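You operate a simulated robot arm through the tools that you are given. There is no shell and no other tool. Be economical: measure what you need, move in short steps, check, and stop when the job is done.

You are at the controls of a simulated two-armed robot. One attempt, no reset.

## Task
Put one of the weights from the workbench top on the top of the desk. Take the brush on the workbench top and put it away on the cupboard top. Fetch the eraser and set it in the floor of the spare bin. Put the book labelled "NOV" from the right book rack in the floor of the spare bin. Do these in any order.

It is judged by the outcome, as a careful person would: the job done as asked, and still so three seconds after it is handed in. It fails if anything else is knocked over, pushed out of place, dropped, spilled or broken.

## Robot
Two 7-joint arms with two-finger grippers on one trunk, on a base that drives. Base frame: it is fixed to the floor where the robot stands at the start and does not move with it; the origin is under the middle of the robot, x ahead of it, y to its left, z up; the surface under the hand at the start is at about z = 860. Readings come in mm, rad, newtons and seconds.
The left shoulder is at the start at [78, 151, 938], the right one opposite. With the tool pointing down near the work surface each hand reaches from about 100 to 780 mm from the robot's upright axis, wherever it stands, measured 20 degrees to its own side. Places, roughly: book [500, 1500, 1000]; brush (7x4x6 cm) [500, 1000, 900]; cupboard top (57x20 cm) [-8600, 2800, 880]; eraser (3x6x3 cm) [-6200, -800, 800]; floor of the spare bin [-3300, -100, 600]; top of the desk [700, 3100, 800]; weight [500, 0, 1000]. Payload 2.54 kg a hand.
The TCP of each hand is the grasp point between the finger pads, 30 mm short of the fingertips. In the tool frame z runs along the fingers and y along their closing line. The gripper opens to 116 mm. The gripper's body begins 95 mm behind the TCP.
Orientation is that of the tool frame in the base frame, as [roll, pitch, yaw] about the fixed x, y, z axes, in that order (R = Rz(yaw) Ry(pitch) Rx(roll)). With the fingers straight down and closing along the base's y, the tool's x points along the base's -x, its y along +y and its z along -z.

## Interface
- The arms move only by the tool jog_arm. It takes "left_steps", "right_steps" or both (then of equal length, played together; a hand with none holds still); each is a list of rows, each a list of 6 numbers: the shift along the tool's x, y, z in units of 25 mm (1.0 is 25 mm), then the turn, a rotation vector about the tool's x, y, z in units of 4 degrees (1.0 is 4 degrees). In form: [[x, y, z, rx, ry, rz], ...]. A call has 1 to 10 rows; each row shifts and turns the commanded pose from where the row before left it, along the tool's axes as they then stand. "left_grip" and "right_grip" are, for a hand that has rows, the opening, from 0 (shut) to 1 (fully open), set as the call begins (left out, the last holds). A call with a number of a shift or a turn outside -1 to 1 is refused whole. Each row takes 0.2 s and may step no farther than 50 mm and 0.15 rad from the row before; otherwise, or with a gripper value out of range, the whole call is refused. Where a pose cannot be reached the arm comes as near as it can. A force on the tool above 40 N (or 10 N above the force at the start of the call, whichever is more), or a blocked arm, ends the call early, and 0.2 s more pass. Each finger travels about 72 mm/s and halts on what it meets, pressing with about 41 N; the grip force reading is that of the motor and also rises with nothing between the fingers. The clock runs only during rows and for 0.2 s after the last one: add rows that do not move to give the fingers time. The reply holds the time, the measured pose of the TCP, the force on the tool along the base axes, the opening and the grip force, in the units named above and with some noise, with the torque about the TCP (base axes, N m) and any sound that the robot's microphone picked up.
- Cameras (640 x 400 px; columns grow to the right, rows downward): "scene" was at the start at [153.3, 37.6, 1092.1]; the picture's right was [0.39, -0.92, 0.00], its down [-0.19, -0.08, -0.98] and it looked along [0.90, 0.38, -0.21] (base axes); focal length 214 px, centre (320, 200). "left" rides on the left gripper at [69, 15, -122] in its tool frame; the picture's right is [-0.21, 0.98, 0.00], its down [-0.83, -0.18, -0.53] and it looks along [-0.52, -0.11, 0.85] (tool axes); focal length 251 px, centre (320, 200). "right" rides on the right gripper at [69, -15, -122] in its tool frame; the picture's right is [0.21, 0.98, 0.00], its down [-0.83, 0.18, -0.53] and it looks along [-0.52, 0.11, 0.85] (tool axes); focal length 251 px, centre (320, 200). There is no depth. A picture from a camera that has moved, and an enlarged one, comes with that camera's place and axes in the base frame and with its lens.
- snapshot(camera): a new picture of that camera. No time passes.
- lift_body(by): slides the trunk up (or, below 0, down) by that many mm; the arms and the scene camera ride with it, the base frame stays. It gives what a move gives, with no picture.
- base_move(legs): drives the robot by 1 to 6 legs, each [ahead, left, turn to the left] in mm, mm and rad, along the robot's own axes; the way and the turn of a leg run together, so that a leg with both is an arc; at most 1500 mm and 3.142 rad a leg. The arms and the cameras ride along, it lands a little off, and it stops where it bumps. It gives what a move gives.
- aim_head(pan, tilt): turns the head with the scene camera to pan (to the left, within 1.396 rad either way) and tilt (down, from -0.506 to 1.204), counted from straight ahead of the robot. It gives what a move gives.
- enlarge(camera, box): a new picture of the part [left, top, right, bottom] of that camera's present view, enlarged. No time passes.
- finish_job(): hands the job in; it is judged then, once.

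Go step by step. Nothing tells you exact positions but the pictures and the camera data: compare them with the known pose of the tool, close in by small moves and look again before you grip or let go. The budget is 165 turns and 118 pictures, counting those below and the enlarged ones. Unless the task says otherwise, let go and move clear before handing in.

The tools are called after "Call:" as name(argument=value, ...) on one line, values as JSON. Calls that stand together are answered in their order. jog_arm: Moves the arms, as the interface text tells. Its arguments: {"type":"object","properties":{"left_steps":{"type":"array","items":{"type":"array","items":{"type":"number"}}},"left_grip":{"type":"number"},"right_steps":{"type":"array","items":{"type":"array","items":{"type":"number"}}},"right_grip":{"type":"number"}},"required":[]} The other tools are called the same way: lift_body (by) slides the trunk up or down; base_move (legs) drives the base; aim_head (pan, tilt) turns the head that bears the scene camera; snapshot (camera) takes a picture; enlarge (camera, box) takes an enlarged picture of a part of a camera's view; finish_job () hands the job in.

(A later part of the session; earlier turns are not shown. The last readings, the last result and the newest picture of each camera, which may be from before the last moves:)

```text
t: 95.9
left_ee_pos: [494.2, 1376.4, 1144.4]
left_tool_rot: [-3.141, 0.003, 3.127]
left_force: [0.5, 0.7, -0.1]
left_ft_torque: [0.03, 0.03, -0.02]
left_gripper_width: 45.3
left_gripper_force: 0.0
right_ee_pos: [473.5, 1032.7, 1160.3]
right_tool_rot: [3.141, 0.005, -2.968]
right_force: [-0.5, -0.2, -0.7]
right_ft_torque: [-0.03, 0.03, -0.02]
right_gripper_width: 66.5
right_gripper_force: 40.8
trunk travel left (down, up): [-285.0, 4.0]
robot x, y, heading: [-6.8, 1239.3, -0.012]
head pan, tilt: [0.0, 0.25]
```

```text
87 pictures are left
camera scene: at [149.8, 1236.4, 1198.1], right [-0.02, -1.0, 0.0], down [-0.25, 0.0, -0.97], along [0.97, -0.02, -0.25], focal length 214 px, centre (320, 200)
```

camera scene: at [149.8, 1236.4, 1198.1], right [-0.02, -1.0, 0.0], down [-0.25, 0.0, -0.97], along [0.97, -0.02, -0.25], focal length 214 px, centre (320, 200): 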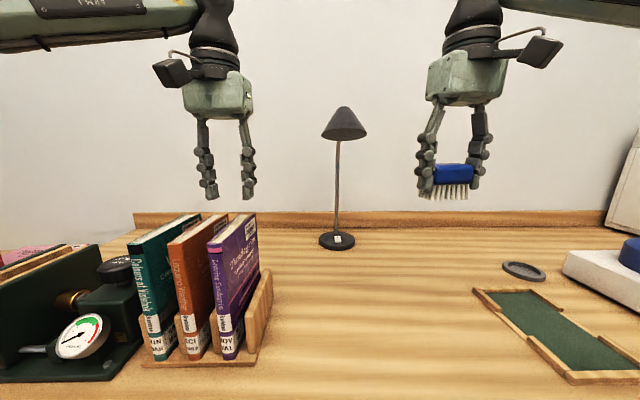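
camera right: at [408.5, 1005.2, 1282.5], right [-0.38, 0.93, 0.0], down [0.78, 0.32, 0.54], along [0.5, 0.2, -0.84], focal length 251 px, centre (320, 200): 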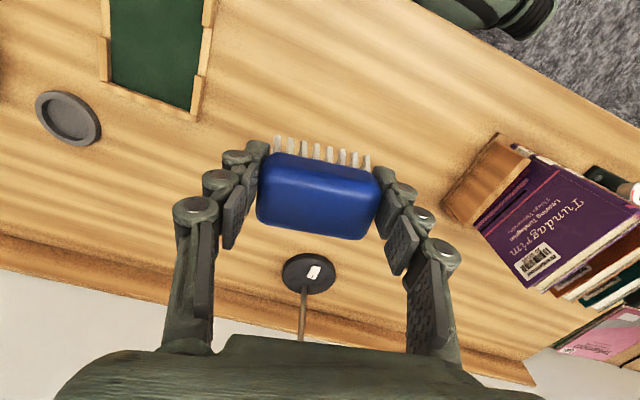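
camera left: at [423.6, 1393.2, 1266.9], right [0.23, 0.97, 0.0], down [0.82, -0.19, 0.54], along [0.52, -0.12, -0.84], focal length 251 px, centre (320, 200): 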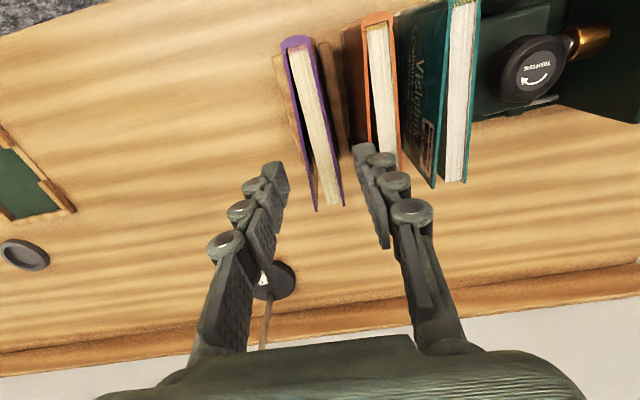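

The fingers straddle the purple book with about 10 mm margin each side. I lower to z≈1030 and grip.

Call:
jog_arm(left_steps=[[0.1, -0.05, 0.5, 0, 0, 0.4], [0, 0, 1, 0, 0, 0], [0, 0, 1, 0, 0, 0], [0, 0, 1, 0, 0, 0], [0, 0, 1, 0, 0, 0]])

Call:
snapshot(camera="left")

Call:
snapshot(camera="scene")

```text
t: 97.1
left_ee_pos: [491.7, 1376.4, 1033.2]
left_tool_rot: [-3.141, 0.002, 3.097]
left_force: [-0.3, 0.1, -0.7]
left_ft_torque: [0.01, 0.04, -0.03]
left_gripper_width: 45.2
left_gripper_force: 0.0
right_ee_pos: [473.0, 1032.7, 1160.1]
right_tool_rot: [3.141, 0.006, -2.97]
right_force: [-0.5, -0.7, -1.5]
right_ft_torque: [0.01, 0.03, 0.02]
right_gripper_width: 66.2
right_gripper_force: 41.3
trunk travel left (down, up): [-285.0, 4.0]
robot x, y, heading: [-13.1, 1237.2, -0.013]
head pan, tilt: [0.0, 0.25]
```

```text
86 pictures are left
camera left: at [420.9, 1394.4, 1155.5], right [0.26, 0.97, 0.0], down [0.82, -0.22, 0.54], along [0.52, -0.14, -0.84], focal length 251 px, centre (320, 200)
```

left: 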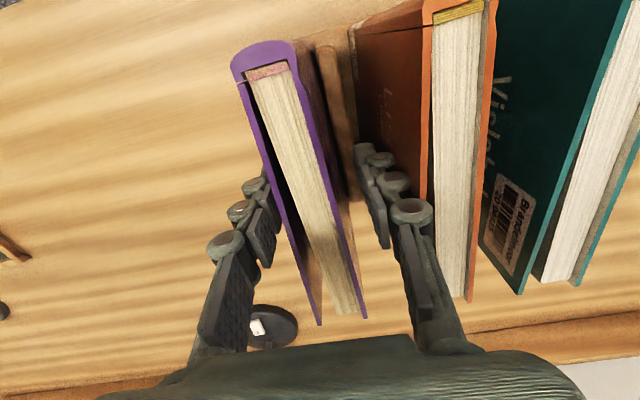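

```text
85 pictures are left
camera scene: at [149.1, 1236.3, 1198.3], right [-0.02, -1.0, 0.0], down [-0.25, 0.0, -0.97], along [0.97, -0.02, -0.25], focal length 214 px, centre (320, 200)
```

scene: 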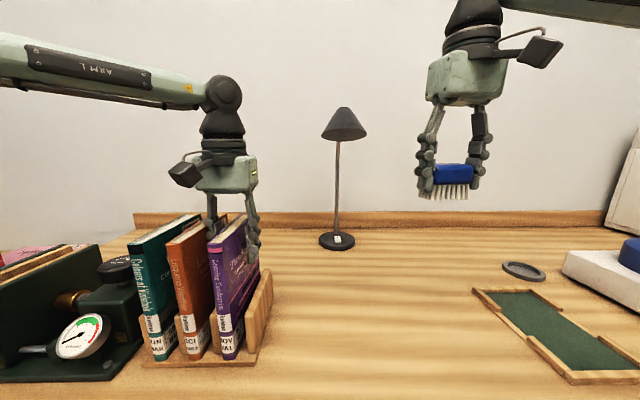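

Call:
jog_arm(left_steps=[[0, 0, 0, 0, 0, 0], [0, 0, 0, 0, 0, 0], [0, 0, 0, 0, 0, 0], [0, 0, 0, 0, 0, 0], [0, 0, -0.4, 0, 0, 0], [0, 0, -1, 0, 0, 0], [0, 0, -1, 0, 0, 0], [0, 0, -1, 0, 0, 0], [0, 0, -1, 0, 0, 0]], left_grip=0)

Call:
snapshot(camera="scene")

Call:
snapshot(camera="left")

```text
t: 99.1
left_ee_pos: [491.1, 1375.2, 1140.2]
left_tool_rot: [-3.14, -0.001, 3.098]
left_force: [-0.7, -0.8, -2.5]
left_ft_torque: [0.02, 0.03, -0.02]
left_gripper_width: 18.7
left_gripper_force: 40.7
right_ee_pos: [473.6, 1032.7, 1159.5]
right_tool_rot: [3.14, 0.007, -2.97]
right_force: [1.0, -0.5, -0.6]
right_ft_torque: [0.0, -0.01, 0.0]
right_gripper_width: 66.3
right_gripper_force: 41.7
trunk travel left (down, up): [-285.0, 4.0]
robot x, y, heading: [-9.7, 1233.7, -0.014]
head pan, tilt: [0.0, 0.25]
```

```text
84 pictures are left
camera scene: at [149.4, 1236.3, 1198.2], right [-0.02, -1.0, 0.0], down [-0.25, 0.0, -0.97], along [0.97, -0.02, -0.25], focal length 214 px, centre (320, 200)
```

scene: 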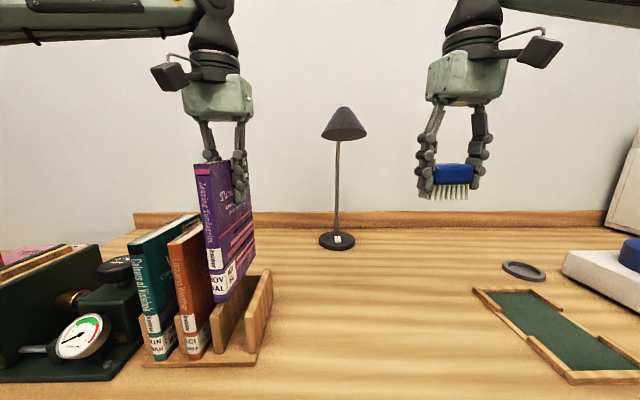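

```text
83 pictures are left
camera left: at [420.8, 1394.4, 1263.1], right [0.26, 0.97, 0.0], down [0.82, -0.22, 0.53], along [0.52, -0.14, -0.85], focal length 251 px, centre (320, 200)
```

left: 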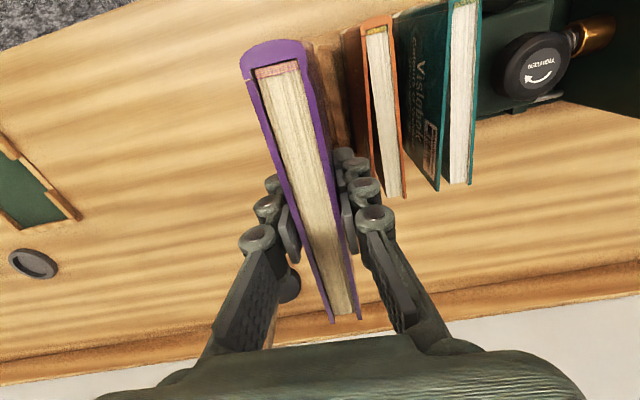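

The NOV book is out with its base above the rack. I'll back the base away straight, tuck the hands and look around behind.

Call:
base_move(legs=[[-350, 0, 0]])

Call:
jog_arm(left_steps=[[1, 0, 0, 0, 0, 0], [1, 0, 0, 0, 0, 0], [1, 0, 0, 0, 0, 0], [1, 0, 0, 0, 0, 0], [1, 0, 0, 0, 0, 0]], right_steps=[[1, 0, 0, 0, 0, 0], [1, 0, 0, 0, 0, 0], [1, 0, 0, 0, 0, 0], [1, 0, 0, 0, 0, 0], [1, 0, 0, 0, 0, 0]])

Call:
base_move(legs=[[-250, -300, 0], [0, 0, -1.57]])

Call:
snapshot(camera="scene")

Call:
aim_head(pan=-1.39, tilt=0.25)

Call:
snapshot(camera="scene")

```text
t: 101.4
left_ee_pos: [140.1, 1382.4, 1139.9]
left_tool_rot: [-3.139, 0.001, 3.103]
left_force: [-0.1, 0.3, -2.6]
left_ft_torque: [0.01, -0.04, -0.01]
left_gripper_width: 18.3
left_gripper_force: 40.9
right_ee_pos: [121.4, 1039.3, 1161.4]
right_tool_rot: [3.139, 0.007, -2.968]
right_force: [0.2, 0.3, -0.9]
right_ft_torque: [0.01, -0.05, 0.01]
right_gripper_width: 66.5
right_gripper_force: 41.1
trunk travel left (down, up): [-285.0, 4.0]
robot x, y, heading: [-365.4, 1240.3, -0.014]
head pan, tilt: [0.0, 0.25]
```

```text
t: 102.6
left_ee_pos: [12.7, 1384.9, 1140.1]
left_tool_rot: [-3.14, 0.002, 3.101]
left_force: [-0.3, -0.8, -2.9]
left_ft_torque: [0.03, -0.01, 0.03]
left_gripper_width: 18.6
left_gripper_force: 40.8
right_ee_pos: [-2.8, 1016.6, 1161.6]
right_tool_rot: [3.139, 0.007, -2.966]
right_force: [-0.5, 0.6, -0.5]
right_ft_torque: [-0.01, -0.02, 0.0]
right_gripper_width: 66.4
right_gripper_force: 41.5
trunk travel left (down, up): [-285.0, 4.0]
robot x, y, heading: [-359.5, 1242.1, -0.011]
head pan, tilt: [0.0, 0.25]
```

```text
t: 110.0
left_ee_pos: [-467.1, 567.4, 1139.7]
left_tool_rot: [-3.14, 0.001, 1.558]
left_force: [-0.1, 0.1, -4.2]
left_ft_torque: [-0.04, -0.01, 0.01]
left_gripper_width: 18.4
left_gripper_force: 41.0
right_ee_pos: [-837.6, 572.3, 1161.3]
right_tool_rot: [3.14, 0.008, 1.775]
right_force: [-0.1, 0.2, -0.6]
right_ft_torque: [0.03, 0.02, 0.02]
right_gripper_width: 66.4
right_gripper_force: 40.4
trunk travel left (down, up): [-285.0, 4.0]
robot x, y, heading: [-616.7, 942.6, -1.555]
head pan, tilt: [0.0, 0.25]
```

```text
82 pictures are left
camera scene: at [-618.3, 780.2, 1198.2], right [-1.0, -0.01, 0.0], down [0.0, 0.25, -0.97], along [0.01, -0.97, -0.25], focal length 214 px, centre (320, 200)
```

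scene: 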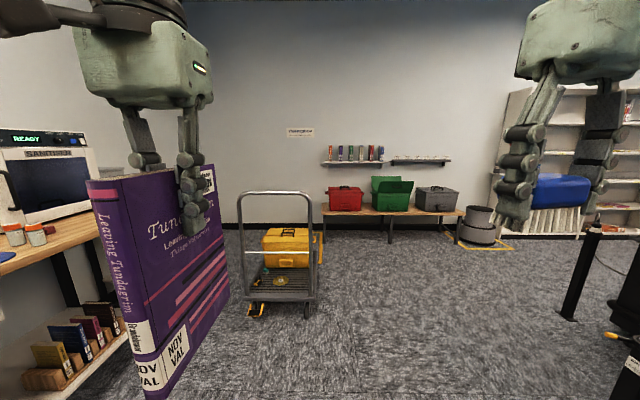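

```text
t: 111.5
left_ee_pos: [-466.8, 567.9, 1139.6]
left_tool_rot: [-3.138, 0.002, 1.556]
left_force: [0.3, -1.0, -4.0]
left_ft_torque: [-0.04, 0.02, -0.01]
left_gripper_width: 18.4
left_gripper_force: 41.4
right_ee_pos: [-837.3, 573.0, 1160.7]
right_tool_rot: [3.139, 0.005, 1.772]
right_force: [-0.8, 0.2, -1.7]
right_ft_torque: [-0.01, 0.01, -0.02]
right_gripper_width: 66.2
right_gripper_force: 41.2
trunk travel left (down, up): [-285.0, 4.0]
robot x, y, heading: [-620.1, 941.3, -1.555]
head pan, tilt: [-1.389, 0.25]
```

```text
81 pictures are left
camera scene: at [-711.1, 855.4, 1198.3], right [-0.19, 0.98, 0.0], down [0.24, 0.05, -0.97], along [-0.95, -0.19, -0.25], focal length 214 px, centre (320, 200)
```

scene: 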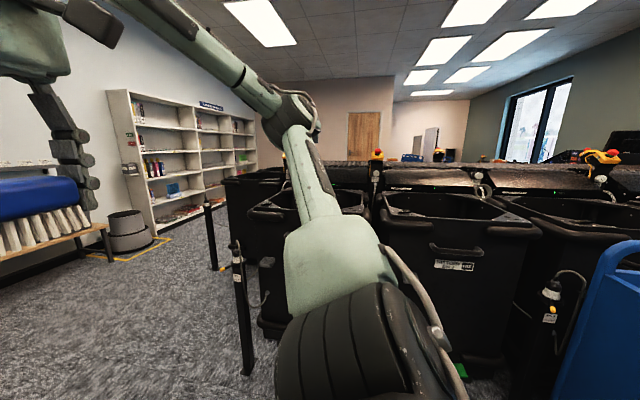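

I see a sorter with black bins ahead of posts, and a corridor past a trolley with a yellow tub. I'll drive diagonally into the corridor and look toward the spare bin.

Call:
base_move(legs=[[1350, -560, 0]])

Call:
snapshot(camera="scene")

```text
t: 118.7
left_ee_pos: [-999.5, -778.3, 1139.4]
left_tool_rot: [-3.14, 0.001, 1.56]
left_force: [0.7, 0.1, -3.2]
left_ft_torque: [-0.03, -0.01, -0.01]
left_gripper_width: 18.7
left_gripper_force: 40.9
right_ee_pos: [-1369.5, -773.9, 1160.6]
right_tool_rot: [3.139, 0.007, 1.775]
right_force: [0.3, -0.3, -1.4]
right_ft_torque: [0.0, -0.03, 0.02]
right_gripper_width: 66.2
right_gripper_force: 41.6
trunk travel left (down, up): [-285.0, 4.0]
robot x, y, heading: [-1154.3, -405.9, -1.554]
head pan, tilt: [-1.389, 0.25]
```

```text
80 pictures are left
camera scene: at [-1244.2, -490.4, 1198.2], right [-0.2, 0.98, 0.0], down [0.24, 0.05, -0.97], along [-0.95, -0.19, -0.25], focal length 214 px, centre (320, 200)
```

scene: 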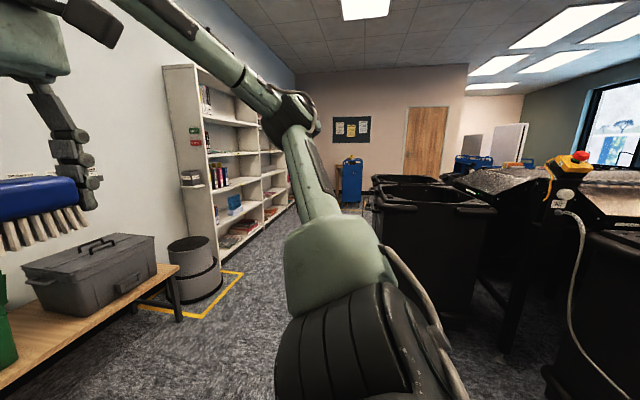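

Call:
base_move(legs=[[150, 0, 0], [0, 0, -1.57]])

Call:
aim_head(pan=-0.3, tilt=0.25)

Call:
snapshot(camera="scene")

```text
t: 124.0
left_ee_pos: [-1525.2, -701.5, 1140.6]
left_tool_rot: [-3.14, 0.001, -0.034]
left_force: [0.3, 0.1, -2.9]
left_ft_torque: [0.01, 0.01, 0.0]
left_gripper_width: 18.4
left_gripper_force: 40.9
right_ee_pos: [-1513.4, -331.7, 1161.6]
right_tool_rot: [3.14, 0.007, 0.183]
right_force: [-0.6, 0.0, -0.8]
right_ft_torque: [-0.01, -0.01, 0.0]
right_gripper_width: 66.2
right_gripper_force: 40.7
trunk travel left (down, up): [-285.0, 4.0]
robot x, y, heading: [-1154.6, -557.4, 3.137]
head pan, tilt: [-1.389, 0.25]
```

```text
t: 125.4
left_ee_pos: [-1526.7, -702.5, 1140.1]
left_tool_rot: [-3.139, 0.002, -0.034]
left_force: [0.9, -0.3, -3.8]
left_ft_torque: [-0.04, -0.03, 0.01]
left_gripper_width: 18.5
left_gripper_force: 40.9
right_ee_pos: [-1513.3, -331.0, 1160.4]
right_tool_rot: [3.139, 0.007, 0.184]
right_force: [1.1, 0.1, -2.5]
right_ft_torque: [0.01, -0.01, -0.05]
right_gripper_width: 66.6
right_gripper_force: 40.9
trunk travel left (down, up): [-285.0, 4.0]
robot x, y, heading: [-1150.1, -553.7, 3.139]
head pan, tilt: [-0.3, 0.25]
```

```text
79 pictures are left
camera scene: at [-1308.5, -525.5, 1198.2], right [0.3, 0.95, 0.0], down [0.24, -0.07, -0.97], along [-0.92, 0.29, -0.25], focal length 214 px, centre (320, 200)
```

scene: 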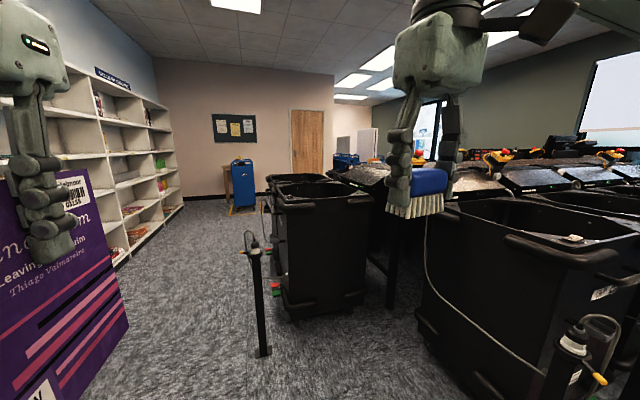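

The spare bin should be among the bins past the post at [-2367, -547]. I'll drive along the corridor past the post and look right.

Call:
base_move(legs=[[700, 400, 0], [900, 0, 0]])

Call:
aim_head(pan=-1.0, tilt=0.35)

Call:
snapshot(camera="scene")

```text
t: 134.1
left_ee_pos: [-3122.2, -1071.3, 1140.2]
left_tool_rot: [-3.14, 0.003, -0.039]
left_force: [-1.2, -1.2, -3.2]
left_ft_torque: [0.01, 0.01, -0.01]
left_gripper_width: 18.4
left_gripper_force: 40.4
right_ee_pos: [-3106.6, -700.5, 1159.9]
right_tool_rot: [3.14, 0.006, 0.176]
right_force: [-0.1, 1.4, -0.9]
right_ft_torque: [-0.06, -0.01, -0.03]
right_gripper_width: 66.3
right_gripper_force: 40.6
trunk travel left (down, up): [-285.0, 4.0]
robot x, y, heading: [-2744.5, -928.3, 3.13]
head pan, tilt: [-0.3, 0.25]
```

```text
t: 135.1
left_ee_pos: [-3122.2, -1071.7, 1140.5]
left_tool_rot: [-3.141, 0.0, -0.04]
left_force: [-0.4, 0.1, -2.8]
left_ft_torque: [0.02, 0.0, -0.02]
left_gripper_width: 18.6
left_gripper_force: 40.8
right_ee_pos: [-3106.9, -701.4, 1161.2]
right_tool_rot: [3.141, 0.008, 0.175]
right_force: [0.1, 0.5, -1.6]
right_ft_torque: [0.01, 0.02, -0.01]
right_gripper_width: 66.3
right_gripper_force: 40.8
trunk travel left (down, up): [-285.0, 4.0]
robot x, y, heading: [-2745.3, -928.6, 3.127]
head pan, tilt: [-1.0, 0.351]
```

```text
78 pictures are left
camera scene: at [-2864.0, -846.5, 1188.8], right [0.85, 0.53, 0.0], down [0.18, -0.29, -0.94], along [-0.5, 0.8, -0.34], focal length 214 px, centre (320, 200)
```

scene: 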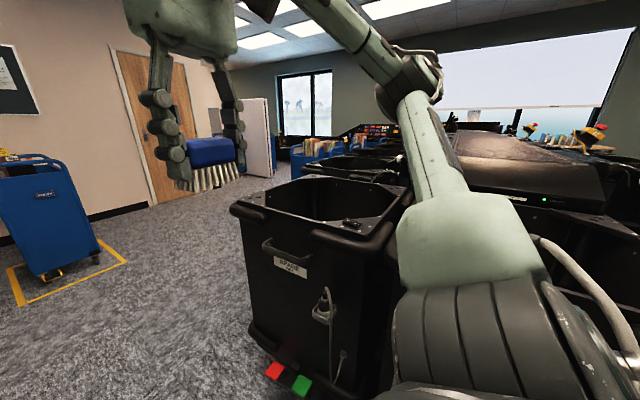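

Call:
enlarge(camera="scene", box=[220, 150, 420, 390])

```text
1.67 times, centred on (320, 270) of scene
camera zoom: at [-2864.0, -846.5, 1188.8], right [0.85, 0.53, 0.0], down [0.18, -0.29, -0.94], along [-0.5, 0.8, -0.34], focal length 358 px, centre (320, 83)
```

zoom: 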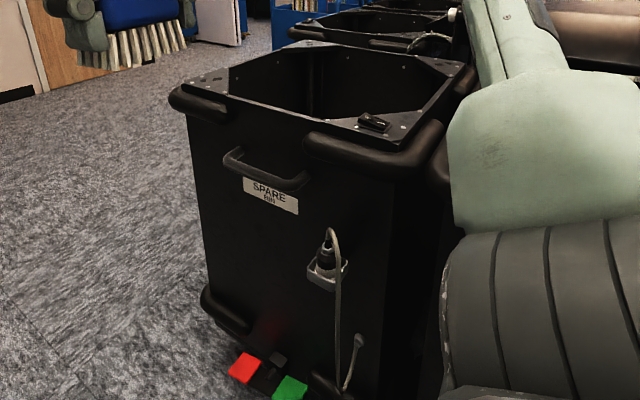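

That's the spare bin: its front is at y≈-400, x about -3520 to -2950. I'll drive in front of it, face it (+y) and look in.

Call:
base_move(legs=[[480, 0, 0], [0, 0, -1.557]])

Call:
aim_head(pan=0, tilt=0.4)

Call:
snapshot(camera="scene")

```text
t: 141.8
left_ee_pos: [-3379.9, -550.2, 1140.2]
left_tool_rot: [-3.139, 0.0, -1.581]
left_force: [0.2, -0.7, -2.7]
left_ft_torque: [0.01, -0.02, 0.01]
left_gripper_width: 18.5
left_gripper_force: 40.4
right_ee_pos: [-3009.7, -554.8, 1160.4]
right_tool_rot: [3.14, 0.006, -1.369]
right_force: [-0.1, 0.9, -1.1]
right_ft_torque: [-0.05, -0.02, -0.02]
right_gripper_width: 66.2
right_gripper_force: 41.2
trunk travel left (down, up): [-285.0, 4.0]
robot x, y, heading: [-3222.6, -923.6, 1.587]
head pan, tilt: [-1.0, 0.351]
```

```text
t: 143.1
left_ee_pos: [-3378.4, -549.5, 1139.9]
left_tool_rot: [-3.139, 0.002, -1.581]
left_force: [0.3, 0.6, -4.0]
left_ft_torque: [-0.02, -0.02, 0.03]
left_gripper_width: 18.4
left_gripper_force: 41.0
right_ee_pos: [-3008.3, -554.7, 1160.6]
right_tool_rot: [3.14, 0.008, -1.366]
right_force: [0.1, 0.1, -1.2]
right_ft_torque: [0.02, -0.01, 0.01]
right_gripper_width: 66.6
right_gripper_force: 40.6
trunk travel left (down, up): [-285.0, 4.0]
robot x, y, heading: [-3225.4, -924.3, 1.592]
head pan, tilt: [0.0, 0.4]
```

```text
76 pictures are left
camera scene: at [-3228.3, -760.4, 1184.3], right [1.0, 0.02, 0.0], down [0.01, -0.39, -0.92], along [-0.01, 0.92, -0.39], focal length 214 px, centre (320, 200)
```

scene: 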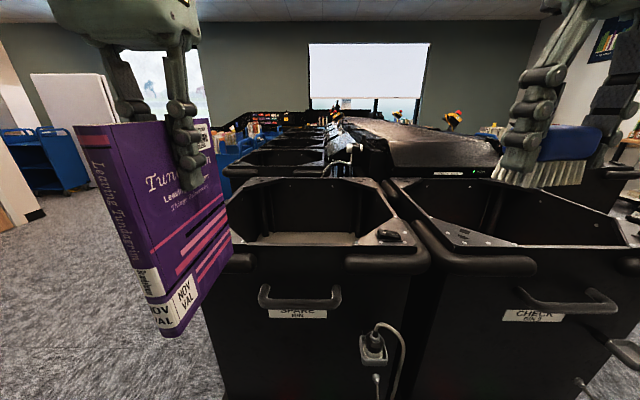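

I'll centre on the bin (x≈-3290), move closer and view inside with the left hand camera.

Call:
base_move(legs=[[0, 70, -0.02], [250, 0, 0]])

Call:
aim_head(pan=0.0, tilt=0.75)

Call:
snapshot(camera="scene")

Call:
snapshot(camera="right")

```text
t: 145.5
left_ee_pos: [-3441.8, -401.4, 1138.8]
left_tool_rot: [3.141, 0.0, -1.597]
left_force: [0.4, -1.0, -2.9]
left_ft_torque: [0.06, 0.02, 0.01]
left_gripper_width: 18.6
left_gripper_force: 41.3
right_ee_pos: [-3072.3, -411.7, 1159.7]
right_tool_rot: [3.14, 0.005, -1.387]
right_force: [0.3, -0.5, -0.3]
right_ft_torque: [0.07, -0.01, 0.01]
right_gripper_width: 66.5
right_gripper_force: 41.1
trunk travel left (down, up): [-285.0, 4.0]
robot x, y, heading: [-3298.0, -777.3, 1.565]
head pan, tilt: [0.0, 0.4]
stopped in leg 2: the robot was blocked; the commanded pose is now the measured one
```

```text
t: 146.4
left_ee_pos: [-3443.4, -399.4, 1137.9]
left_tool_rot: [3.14, -0.001, -1.597]
left_force: [0.0, -0.4, -2.8]
left_ft_torque: [0.04, 0.01, 0.0]
left_gripper_width: 18.5
left_gripper_force: 41.2
right_ee_pos: [-3072.2, -411.3, 1160.0]
right_tool_rot: [3.139, 0.001, -1.388]
right_force: [0.1, -0.3, -1.0]
right_ft_torque: [0.0, -0.03, -0.03]
right_gripper_width: 66.5
right_gripper_force: 41.2
trunk travel left (down, up): [-285.0, 4.0]
robot x, y, heading: [-3294.5, -780.4, 1.571]
head pan, tilt: [0.0, 0.75]
```

```text
75 pictures are left
camera scene: at [-3295.1, -623.2, 1153.3], right [1.0, 0.0, 0.0], down [0.0, -0.68, -0.73], along [0.0, 0.73, -0.68], focal length 214 px, centre (320, 200)
```

scene: 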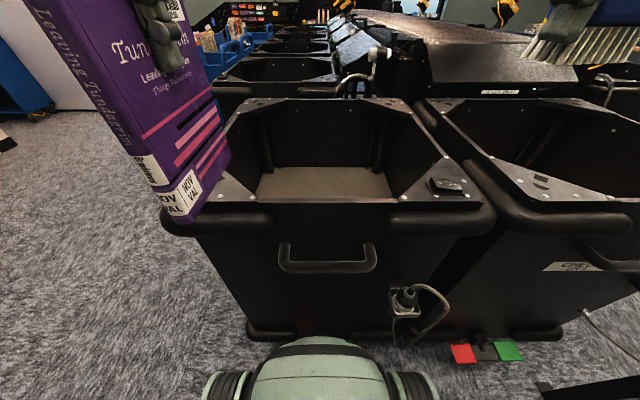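

```text
74 pictures are left
camera right: at [-3042.6, -476.0, 1280.7], right [-0.92, -0.39, 0.0], down [-0.33, 0.78, 0.54], along [-0.21, 0.49, -0.84], focal length 251 px, centre (320, 200)
```

right: 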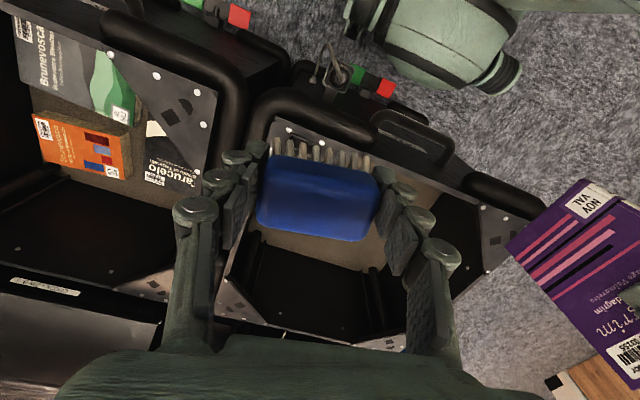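

The bin interior is clear; its floor spans about x -3557 to -2991. I back off slightly, then carry the book forward over the opening while lowering.

Call:
base_move(legs=[[-15, 0, 0]])

Call:
jog_arm(left_steps=[[-1, 0, 0.3, 0, 0, 0], [-1, 0, 0.3, 0, 0, 0], [-1, 0, 0.3, 0, 0, 0], [-1, 0, 0.3, 0, 0, 0], [-1, 0, 0.3, 0, 0, 0], [-1, 0, 0.3, 0, 0, 0], [-1, 0, 0.3, 0, 0, 0], [-1, 0, 0.3, 0, 0, 0], [-1, 0, 0.3, 0, 0, 0], [-1, 0, 0.3, 0, 0, 0]])

Call:
snapshot(camera="scene")

Call:
snapshot(camera="left")

```text
t: 147.1
left_ee_pos: [-3442.9, -413.7, 1138.9]
left_tool_rot: [-3.142, 0.0, -1.596]
left_force: [-0.6, -0.3, -3.1]
left_ft_torque: [0.07, 0.0, -0.01]
left_gripper_width: 18.4
left_gripper_force: 40.9
right_ee_pos: [-3072.4, -425.0, 1159.4]
right_tool_rot: [3.14, 0.002, -1.387]
right_force: [0.3, -0.8, -1.3]
right_ft_torque: [0.04, -0.01, -0.01]
right_gripper_width: 66.4
right_gripper_force: 41.6
trunk travel left (down, up): [-285.0, 4.0]
robot x, y, heading: [-3294.0, -790.5, 1.57]
head pan, tilt: [0.0, 0.75]
```

```text
t: 149.3
left_ee_pos: [-3456.3, -220.7, 1073.8]
left_tool_rot: [-3.139, -0.001, -1.594]
left_force: [-0.6, 0.0, -3.3]
left_ft_torque: [0.03, 0.0, 0.01]
left_gripper_width: 18.3
left_gripper_force: 41.3
left hand out of reach, approached as far as the arm can: row 7, 8, 9, 10
right_ee_pos: [-3072.9, -424.3, 1157.8]
right_tool_rot: [3.14, 0.001, -1.388]
right_force: [0.7, 1.2, -1.1]
right_ft_torque: [-0.02, 0.01, -0.01]
right_gripper_width: 66.7
right_gripper_force: 41.2
trunk travel left (down, up): [-285.0, 4.0]
robot x, y, heading: [-3292.8, -789.5, 1.567]
head pan, tilt: [0.0, 0.75]
```

```text
73 pictures are left
camera scene: at [-3295.1, -637.4, 1153.1], right [1.0, 0.0, 0.0], down [0.0, -0.68, -0.73], along [0.0, 0.73, -0.68], focal length 214 px, centre (320, 200)
```

scene: 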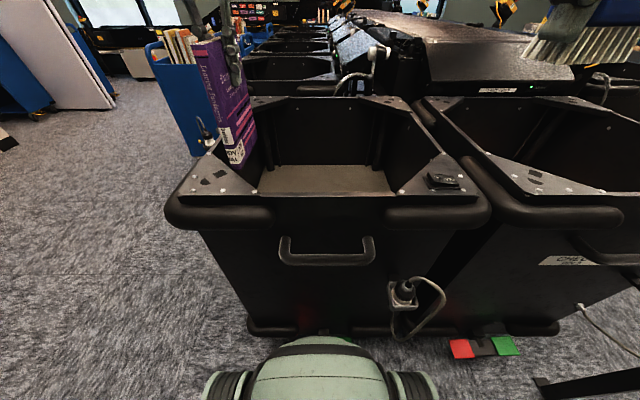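

```text
72 pictures are left
camera left: at [-3474.5, -288.0, 1196.9], right [-0.97, 0.24, 0.0], down [0.2, 0.82, 0.53], along [0.13, 0.52, -0.85], focal length 251 px, centre (320, 200)
```

left: 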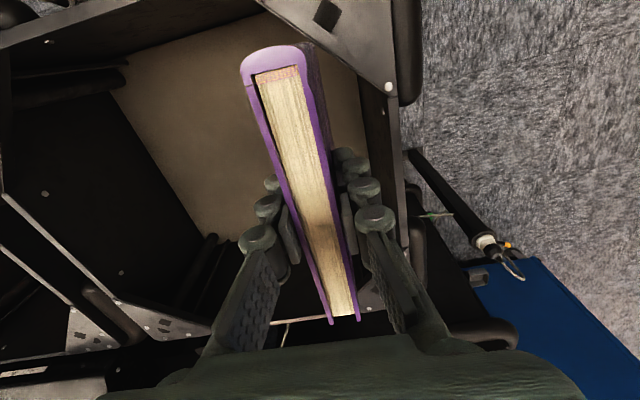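

The book's front corner is a bit near the left corner plate. I'll shift right 40 mm, lower slightly and go farther forward before descending.

Call:
jog_arm(left_steps=[[0, -0.8, 0.7, 0, 0, 0], [0, -0.8, 0.6, 0, 0, 0], [-1, 0, 0, 0, 0, 0], [-1, 0, 0, 0, 0, 0], [-1, 0, 0, 0, 0, 0]])

Call:
snapshot(camera="left")

```text
t: 150.5
left_ee_pos: [-3473.6, -196.9, 1060.4]
left_tool_rot: [-3.141, -0.002, -1.597]
left_force: [-0.2, 0.8, -2.2]
left_ft_torque: [0.02, -0.01, 0.01]
left_gripper_width: 18.4
left_gripper_force: 40.7
left hand out of reach, approached as far as the arm can: row 1, 2, 3, 4, 5
right_ee_pos: [-3071.3, -424.0, 1158.5]
right_tool_rot: [3.138, 0.001, -1.387]
right_force: [-0.1, 0.3, -0.3]
right_ft_torque: [0.0, 0.0, 0.0]
right_gripper_width: 66.3
right_gripper_force: 40.7
trunk travel left (down, up): [-285.0, 4.0]
robot x, y, heading: [-3293.6, -790.8, 1.573]
head pan, tilt: [0.0, 0.75]
```

```text
71 pictures are left
camera left: at [-3492.5, -264.0, 1183.1], right [-0.97, 0.24, 0.0], down [0.2, 0.82, 0.53], along [0.13, 0.52, -0.85], focal length 251 px, centre (320, 200)
```

left: 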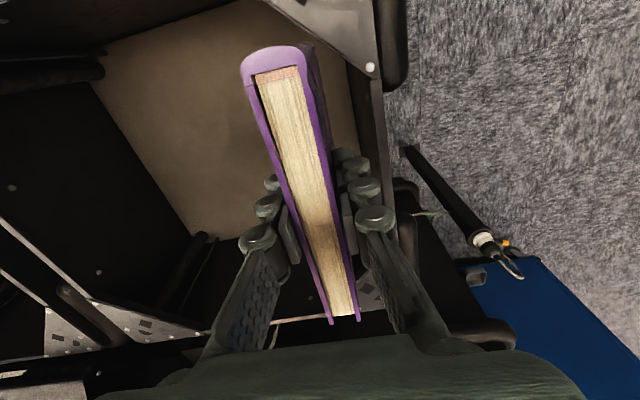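

Call:
jog_arm(left_steps=[[1, 0, 0, 0, 0, 0], [1, 0, 0, 0, 0, 0], [1, 0, 0, 0, 0, 0], [1, 0, 0, 0, 0, 0]])

Call:
snapshot(camera="left")

Call:
snapshot(camera="scene")

```text
t: 151.5
left_ee_pos: [-3475.2, -295.0, 1059.6]
left_tool_rot: [-3.137, -0.001, -1.598]
left_force: [11.1, 7.9, 4.1]
left_ft_torque: [1.24, -1.56, -0.21]
left_gripper_width: 19.3
left_gripper_force: 41.3
right_ee_pos: [-3071.1, -424.4, 1158.5]
right_tool_rot: [3.14, 0.002, -1.387]
right_force: [0.5, 0.8, -0.6]
right_ft_torque: [0.01, 0.01, 0.01]
right_gripper_width: 66.5
right_gripper_force: 41.1
trunk travel left (down, up): [-285.0, 4.0]
robot x, y, heading: [-3296.1, -794.2, 1.572]
head pan, tilt: [0.0, 0.75]
```

```text
70 pictures are left
camera left: at [-3493.6, -362.4, 1182.3], right [-0.97, 0.24, 0.0], down [0.2, 0.82, 0.53], along [0.13, 0.52, -0.85], focal length 251 px, centre (320, 200)
```

left: 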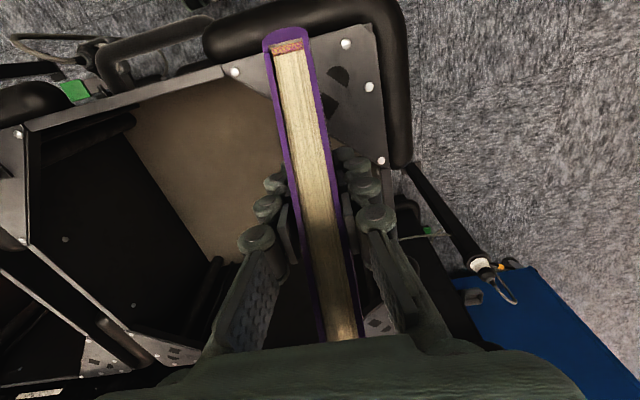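

```text
69 pictures are left
camera scene: at [-3294.0, -637.3, 1153.1], right [1.0, 0.0, 0.0], down [0.0, -0.68, -0.73], along [0.0, 0.73, -0.68], focal length 214 px, centre (320, 200)
```

scene: 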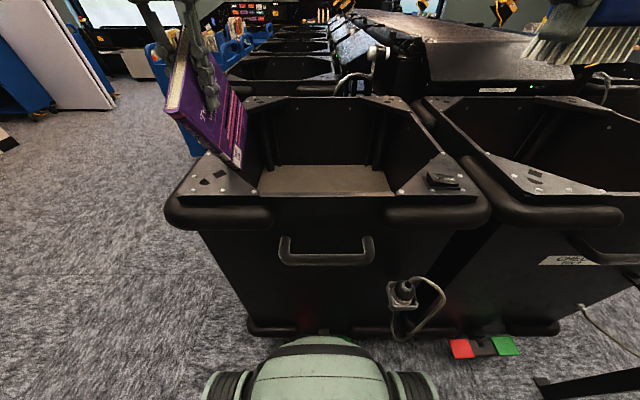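

The book's lower edge caught the bin rim (rim is higher than I estimated, near z 900) and it rotated a bit in the grip. I raise the hand and reassess.

Call:
jog_arm(left_steps=[[0, 0, -0.5, 0, 0, 0], [0, 0, -1, 0, 0, 0], [0, 0, -0.8, 0, 0, 0]])

Call:
snapshot(camera="left")

Call:
snapshot(camera="scene")

```text
t: 152.3
left_ee_pos: [-3476.2, -295.2, 1117.0]
left_tool_rot: [-3.141, -0.003, -1.596]
left_force: [0.3, 0.2, -3.4]
left_ft_torque: [-0.12, -0.03, 0.0]
left_gripper_width: 19.0
left_gripper_force: 41.1
right_ee_pos: [-3072.0, -425.2, 1158.8]
right_tool_rot: [3.141, 0.002, -1.387]
right_force: [0.1, -0.7, -1.4]
right_ft_torque: [0.0, -0.02, 0.01]
right_gripper_width: 66.4
right_gripper_force: 42.1
trunk travel left (down, up): [-285.0, 4.0]
robot x, y, heading: [-3291.6, -788.8, 1.565]
head pan, tilt: [0.0, 0.75]
```

```text
68 pictures are left
camera left: at [-3494.5, -363.2, 1240.4], right [-0.97, 0.24, 0.0], down [0.2, 0.82, 0.53], along [0.13, 0.52, -0.85], focal length 251 px, centre (320, 200)
```

left: 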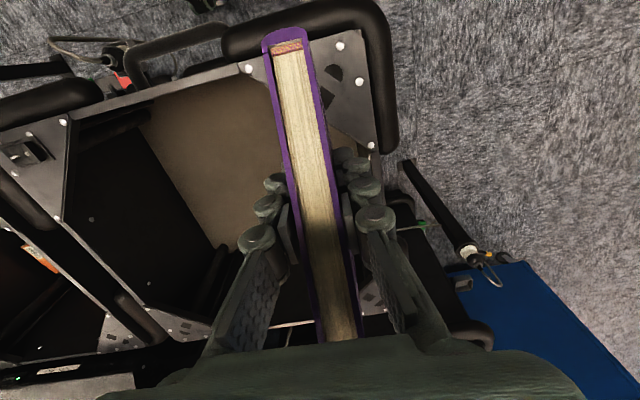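

```text
67 pictures are left
camera scene: at [-3295.1, -637.8, 1153.1], right [1.0, 0.0, 0.0], down [0.0, -0.68, -0.73], along [0.0, 0.73, -0.68], focal length 214 px, centre (320, 200)
```

scene: 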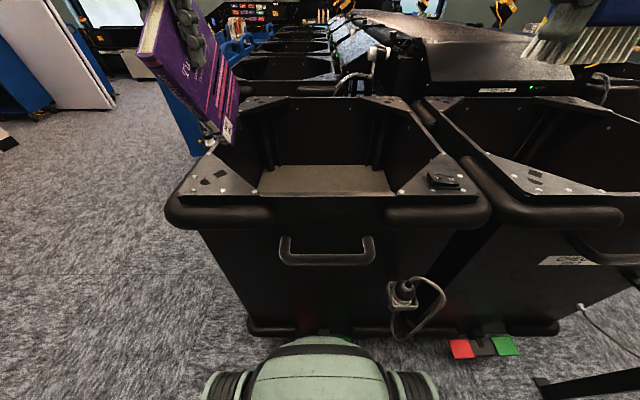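

The plates are at z≈885 and the front inner edge at y≈-345. The book's bottom is now tilted forward, which helps clearance. I'll shift right, forward, then descend.

Call:
jog_arm(left_steps=[[0, -0.8, 0, 0, 0, 0], [0, -0.8, 0, 0, 0, 0], [0, -0.7, 0, 0, 0, 0], [-1, 0, 0, 0, 0, 0], [-0.8, 0, 0, 0, 0, 0]])

Call:
snapshot(camera="left")

```text
t: 153.5
left_ee_pos: [-3437.4, -263.4, 1109.0]
left_tool_rot: [-3.137, -0.001, -1.594]
left_force: [0.1, -0.1, -4.3]
left_ft_torque: [-0.12, 0.0, 0.01]
left_gripper_width: 18.8
left_gripper_force: 41.1
left hand out of reach, approached as far as the arm can: row 4, 5
right_ee_pos: [-3072.4, -424.9, 1159.0]
right_tool_rot: [3.14, 0.002, -1.388]
right_force: [0.0, -0.8, -0.6]
right_ft_torque: [0.0, 0.0, -0.01]
right_gripper_width: 66.5
right_gripper_force: 41.4
trunk travel left (down, up): [-285.0, 4.0]
robot x, y, heading: [-3292.0, -788.9, 1.571]
head pan, tilt: [0.0, 0.75]
```

```text
66 pictures are left
camera left: at [-3455.9, -330.4, 1233.1], right [-0.97, 0.24, 0.0], down [0.2, 0.82, 0.53], along [0.13, 0.52, -0.85], focal length 251 px, centre (320, 200)
```

left: 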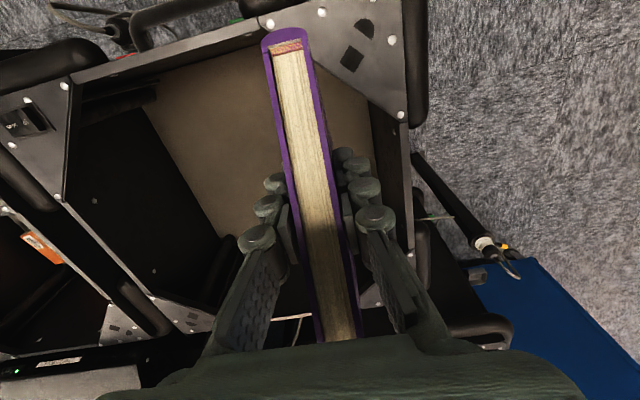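

Call:
jog_arm(left_steps=[[0, -0.6, 0.5, 0, 0, 0], [0, 0, 0.7, 0, 0, 0], [-0.8, 0, 0.7, 0, 0, 0], [-0.6, 0, 0.7, 0, 0, 0]])

Call:
snapshot(camera="left")

Call:
snapshot(camera="scene")

```text
t: 154.5
left_ee_pos: [-3429.8, -233.6, 1040.3]
left_tool_rot: [-3.141, -0.003, -1.595]
left_force: [-0.1, -0.3, -2.9]
left_ft_torque: [-0.09, 0.0, -0.01]
left_gripper_width: 18.5
left_gripper_force: 40.7
left hand out of reach, approached as far as the arm can: row 1
right_ee_pos: [-3072.6, -423.8, 1158.9]
right_tool_rot: [3.139, 0.0, -1.389]
right_force: [-0.3, -0.1, -0.8]
right_ft_torque: [-0.07, -0.05, -0.01]
right_gripper_width: 66.6
right_gripper_force: 41.1
trunk travel left (down, up): [-285.0, 4.0]
robot x, y, heading: [-3294.3, -789.3, 1.568]
head pan, tilt: [0.0, 0.75]
```

```text
65 pictures are left
camera left: at [-3448.7, -300.9, 1164.2], right [-0.97, 0.24, 0.0], down [0.2, 0.82, 0.53], along [0.13, 0.52, -0.85], focal length 251 px, centre (320, 200)
```

left: 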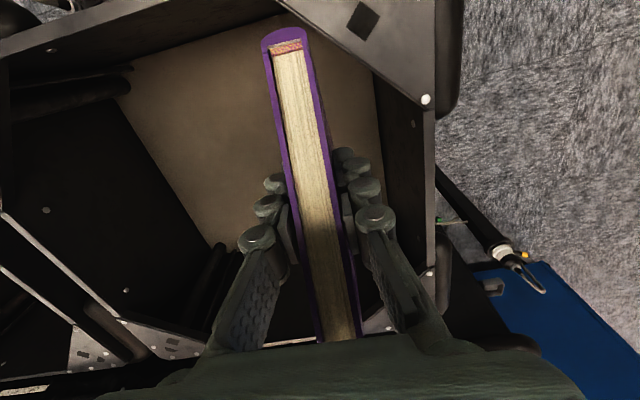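

```text
64 pictures are left
camera scene: at [-3295.3, -636.9, 1153.1], right [1.0, 0.0, 0.0], down [0.0, -0.68, -0.73], along [0.0, 0.73, -0.68], focal length 214 px, centre (320, 200)
```

scene: 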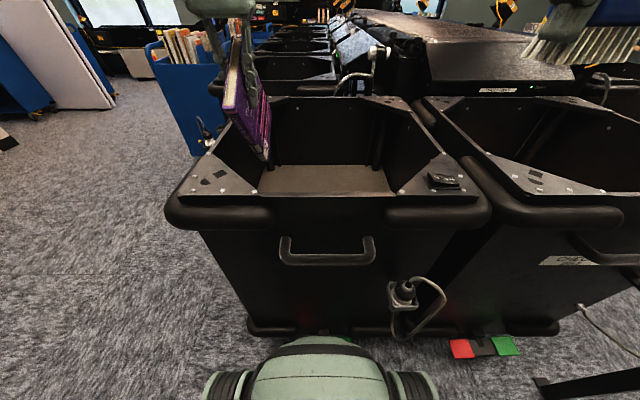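

The book is inside the opening with clear margins. Continue descending, easing forward.

Call:
jog_arm(left_steps=[[-0.3, 0, 1, 0, 0, 0], [-0.5, 0, 1, 0, 0, 0], [-0.5, 0, 1, 0, 0, 0], [-0.5, 0, 1, 0, 0, 0], [0, 0, 1, 0, 0, 0], [0, 0, 1, 0, 0, 0], [0, 0, 1, 0, 0, 0]])

Call:
snapshot(camera="left")

Call:
snapshot(camera="scene")

```text
t: 156.1
left_ee_pos: [-3440.2, -201.0, 866.6]
left_tool_rot: [-3.138, -0.001, -1.598]
left_force: [0.4, 0.3, -3.9]
left_ft_torque: [-0.15, -0.01, -0.01]
left_gripper_width: 18.9
left_gripper_force: 40.2
left hand out of reach, approached as far as the arm can: row 3, 4, 7
right_ee_pos: [-3071.8, -424.1, 1158.7]
right_tool_rot: [3.141, 0.001, -1.388]
right_force: [-0.3, 0.9, -2.4]
right_ft_torque: [-0.03, 0.0, -0.03]
right_gripper_width: 66.5
right_gripper_force: 40.7
trunk travel left (down, up): [-285.0, 4.0]
robot x, y, heading: [-3294.3, -791.3, 1.577]
head pan, tilt: [0.0, 0.75]
```

```text
63 pictures are left
camera left: at [-3459.4, -269.2, 989.8], right [-0.97, 0.24, 0.0], down [0.2, 0.82, 0.53], along [0.13, 0.52, -0.85], focal length 251 px, centre (320, 200)
```

left: 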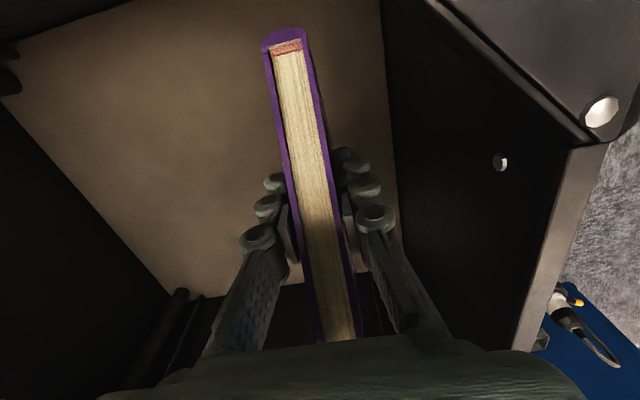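

```text
62 pictures are left
camera scene: at [-3295.2, -637.4, 1153.1], right [1.0, 0.0, 0.0], down [0.0, -0.68, -0.73], along [0.0, 0.73, -0.68], focal length 214 px, centre (320, 200)
```

scene: 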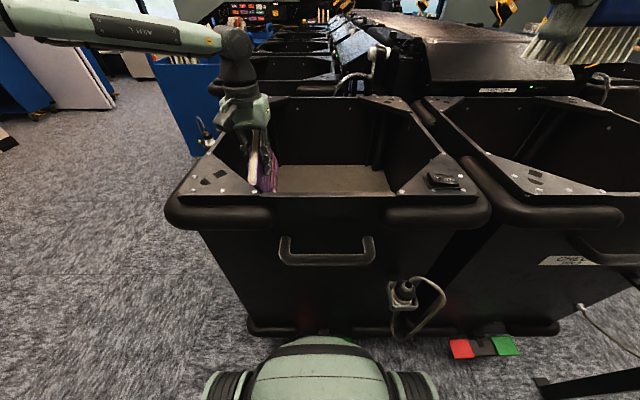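

The left arm is at its lower reach with the trunk raised; I'll lower the trunk gradually to set the book down.

Call:
lift_body(by=-70)

Call:
snapshot(camera="left")

```text
t: 157.2
left_ee_pos: [-3440.0, -202.5, 798.4]
left_tool_rot: [-3.139, 0.001, -1.597]
left_force: [0.2, -2.2, 9.4]
left_ft_torque: [-0.21, 0.03, 0.0]
left_gripper_width: 18.7
left_gripper_force: 41.0
right_ee_pos: [-3071.5, -425.9, 1089.4]
right_tool_rot: [3.141, 0.004, -1.388]
right_force: [-0.2, 0.2, -1.2]
right_ft_torque: [0.0, 0.01, 0.02]
right_gripper_width: 66.5
right_gripper_force: 41.0
trunk travel left (down, up): [-215.0, 74.0]
robot x, y, heading: [-3292.1, -793.4, 1.566]
head pan, tilt: [0.0, 0.75]
```

```text
61 pictures are left
camera left: at [-3459.0, -270.1, 921.7], right [-0.97, 0.24, 0.0], down [0.2, 0.82, 0.54], along [0.13, 0.52, -0.84], focal length 251 px, centre (320, 200)
```

left: 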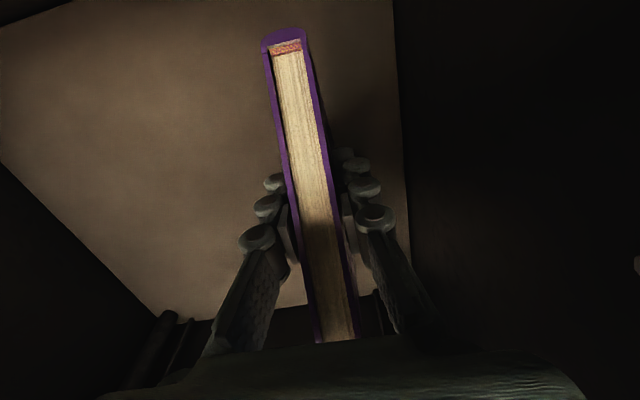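

The book's bottom touches the bin floor. I open slightly so it settles upright between the fingers.

Call:
jog_arm(left_steps=[[0, 0, 0, 0, 0, 0], [0, 0, 0, 0, 0, 0], [0, 0, 0, 0, 0, 0], [0, 0, 0, 0, 0, 0]], left_grip=0.27)

Call:
snapshot(camera="left")

```text
t: 158.2
left_ee_pos: [-3440.7, -202.1, 797.8]
left_tool_rot: [-3.139, 0.0, -1.596]
left_force: [0.4, 0.4, 0.0]
left_ft_torque: [-0.01, -0.03, -0.02]
left_gripper_width: 31.6
left_gripper_force: 0.1
right_ee_pos: [-3071.8, -424.5, 1088.1]
right_tool_rot: [3.138, 0.003, -1.387]
right_force: [-0.4, 0.0, -1.1]
right_ft_torque: [0.0, -0.01, -0.01]
right_gripper_width: 66.3
right_gripper_force: 40.9
trunk travel left (down, up): [-215.0, 74.0]
robot x, y, heading: [-3297.2, -790.9, 1.571]
head pan, tilt: [0.0, 0.75]
```

```text
60 pictures are left
camera left: at [-3459.4, -269.5, 920.3], right [-0.97, 0.24, 0.0], down [0.2, 0.82, 0.53], along [0.13, 0.52, -0.85], focal length 251 px, centre (320, 200)
```

left: 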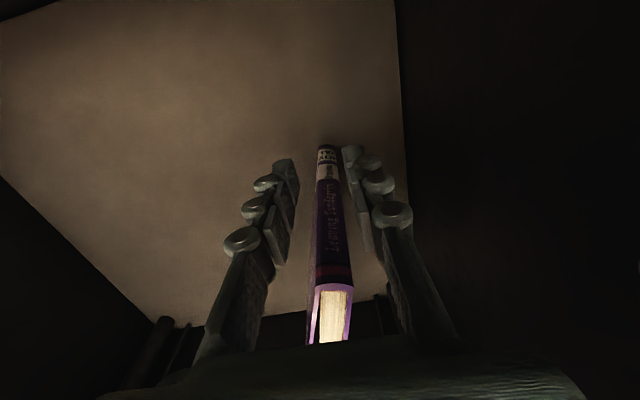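

The book now stands upright on the bin floor. I raise the hand straight out.

Call:
lift_body(by=72)

Call:
jog_arm(left_steps=[[0, 0, -1, 0, 0, 0], [0, 0, -1, 0, 0, 0], [0, 0, -1, 0, 0, 0], [0, 0, -1, 0, 0, 0], [0, 0, -1, 0, 0, 0], [0.5, 0, -1, 0, 0, 0], [1, 0, -1, 0, 0, 0], [1, 0, -1, 0, 0, 0]])

Call:
snapshot(camera="left")

Call:
snapshot(camera="scene")

```text
t: 159.3
left_ee_pos: [-3441.3, -201.6, 868.9]
left_tool_rot: [-3.141, -0.002, -1.598]
left_force: [0.7, 0.2, 0.3]
left_ft_torque: [-0.01, 0.01, 0.01]
left_gripper_width: 31.3
left_gripper_force: 0.2
right_ee_pos: [-3071.6, -423.8, 1161.3]
right_tool_rot: [3.141, 0.004, -1.388]
right_force: [0.5, 0.2, -1.6]
right_ft_torque: [-0.06, -0.02, -0.03]
right_gripper_width: 66.2
right_gripper_force: 40.9
trunk travel left (down, up): [-287.0, 2.0]
robot x, y, heading: [-3298.2, -792.1, 1.57]
head pan, tilt: [0.0, 0.75]
```

```text
t: 161.1
left_ee_pos: [-3443.6, -265.3, 1069.1]
left_tool_rot: [-3.141, 0.0, -1.596]
left_force: [-0.2, -0.1, 0.1]
left_ft_torque: [0.0, 0.0, 0.0]
left_gripper_width: 30.9
left_gripper_force: 0.1
right_ee_pos: [-3071.4, -425.5, 1162.3]
right_tool_rot: [3.141, 0.004, -1.388]
right_force: [-0.4, 0.2, -0.8]
right_ft_torque: [-0.01, 0.01, 0.01]
right_gripper_width: 66.8
right_gripper_force: 40.8
trunk travel left (down, up): [-287.0, 2.0]
robot x, y, heading: [-3297.9, -790.0, 1.569]
head pan, tilt: [0.0, 0.75]
```

```text
59 pictures are left
camera left: at [-3461.8, -333.2, 1192.1], right [-0.97, 0.24, 0.0], down [0.2, 0.82, 0.53], along [0.13, 0.52, -0.85], focal length 251 px, centre (320, 200)
```

left: 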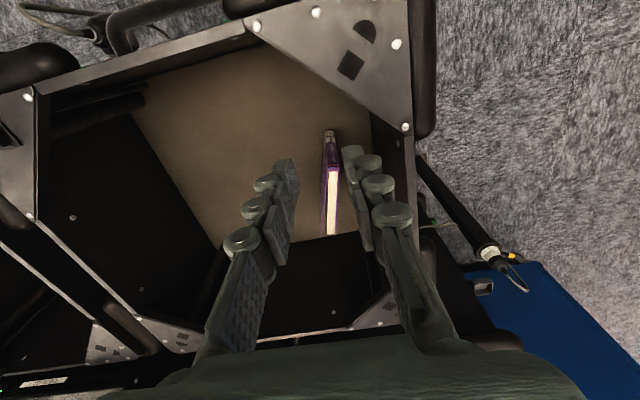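

```text
58 pictures are left
camera scene: at [-3294.9, -638.5, 1155.3], right [1.0, 0.0, 0.0], down [0.0, -0.68, -0.73], along [0.0, 0.73, -0.68], focal length 214 px, centre (320, 200)
```

scene: 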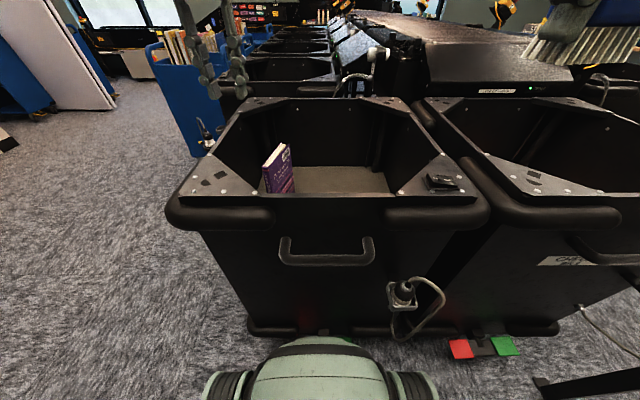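

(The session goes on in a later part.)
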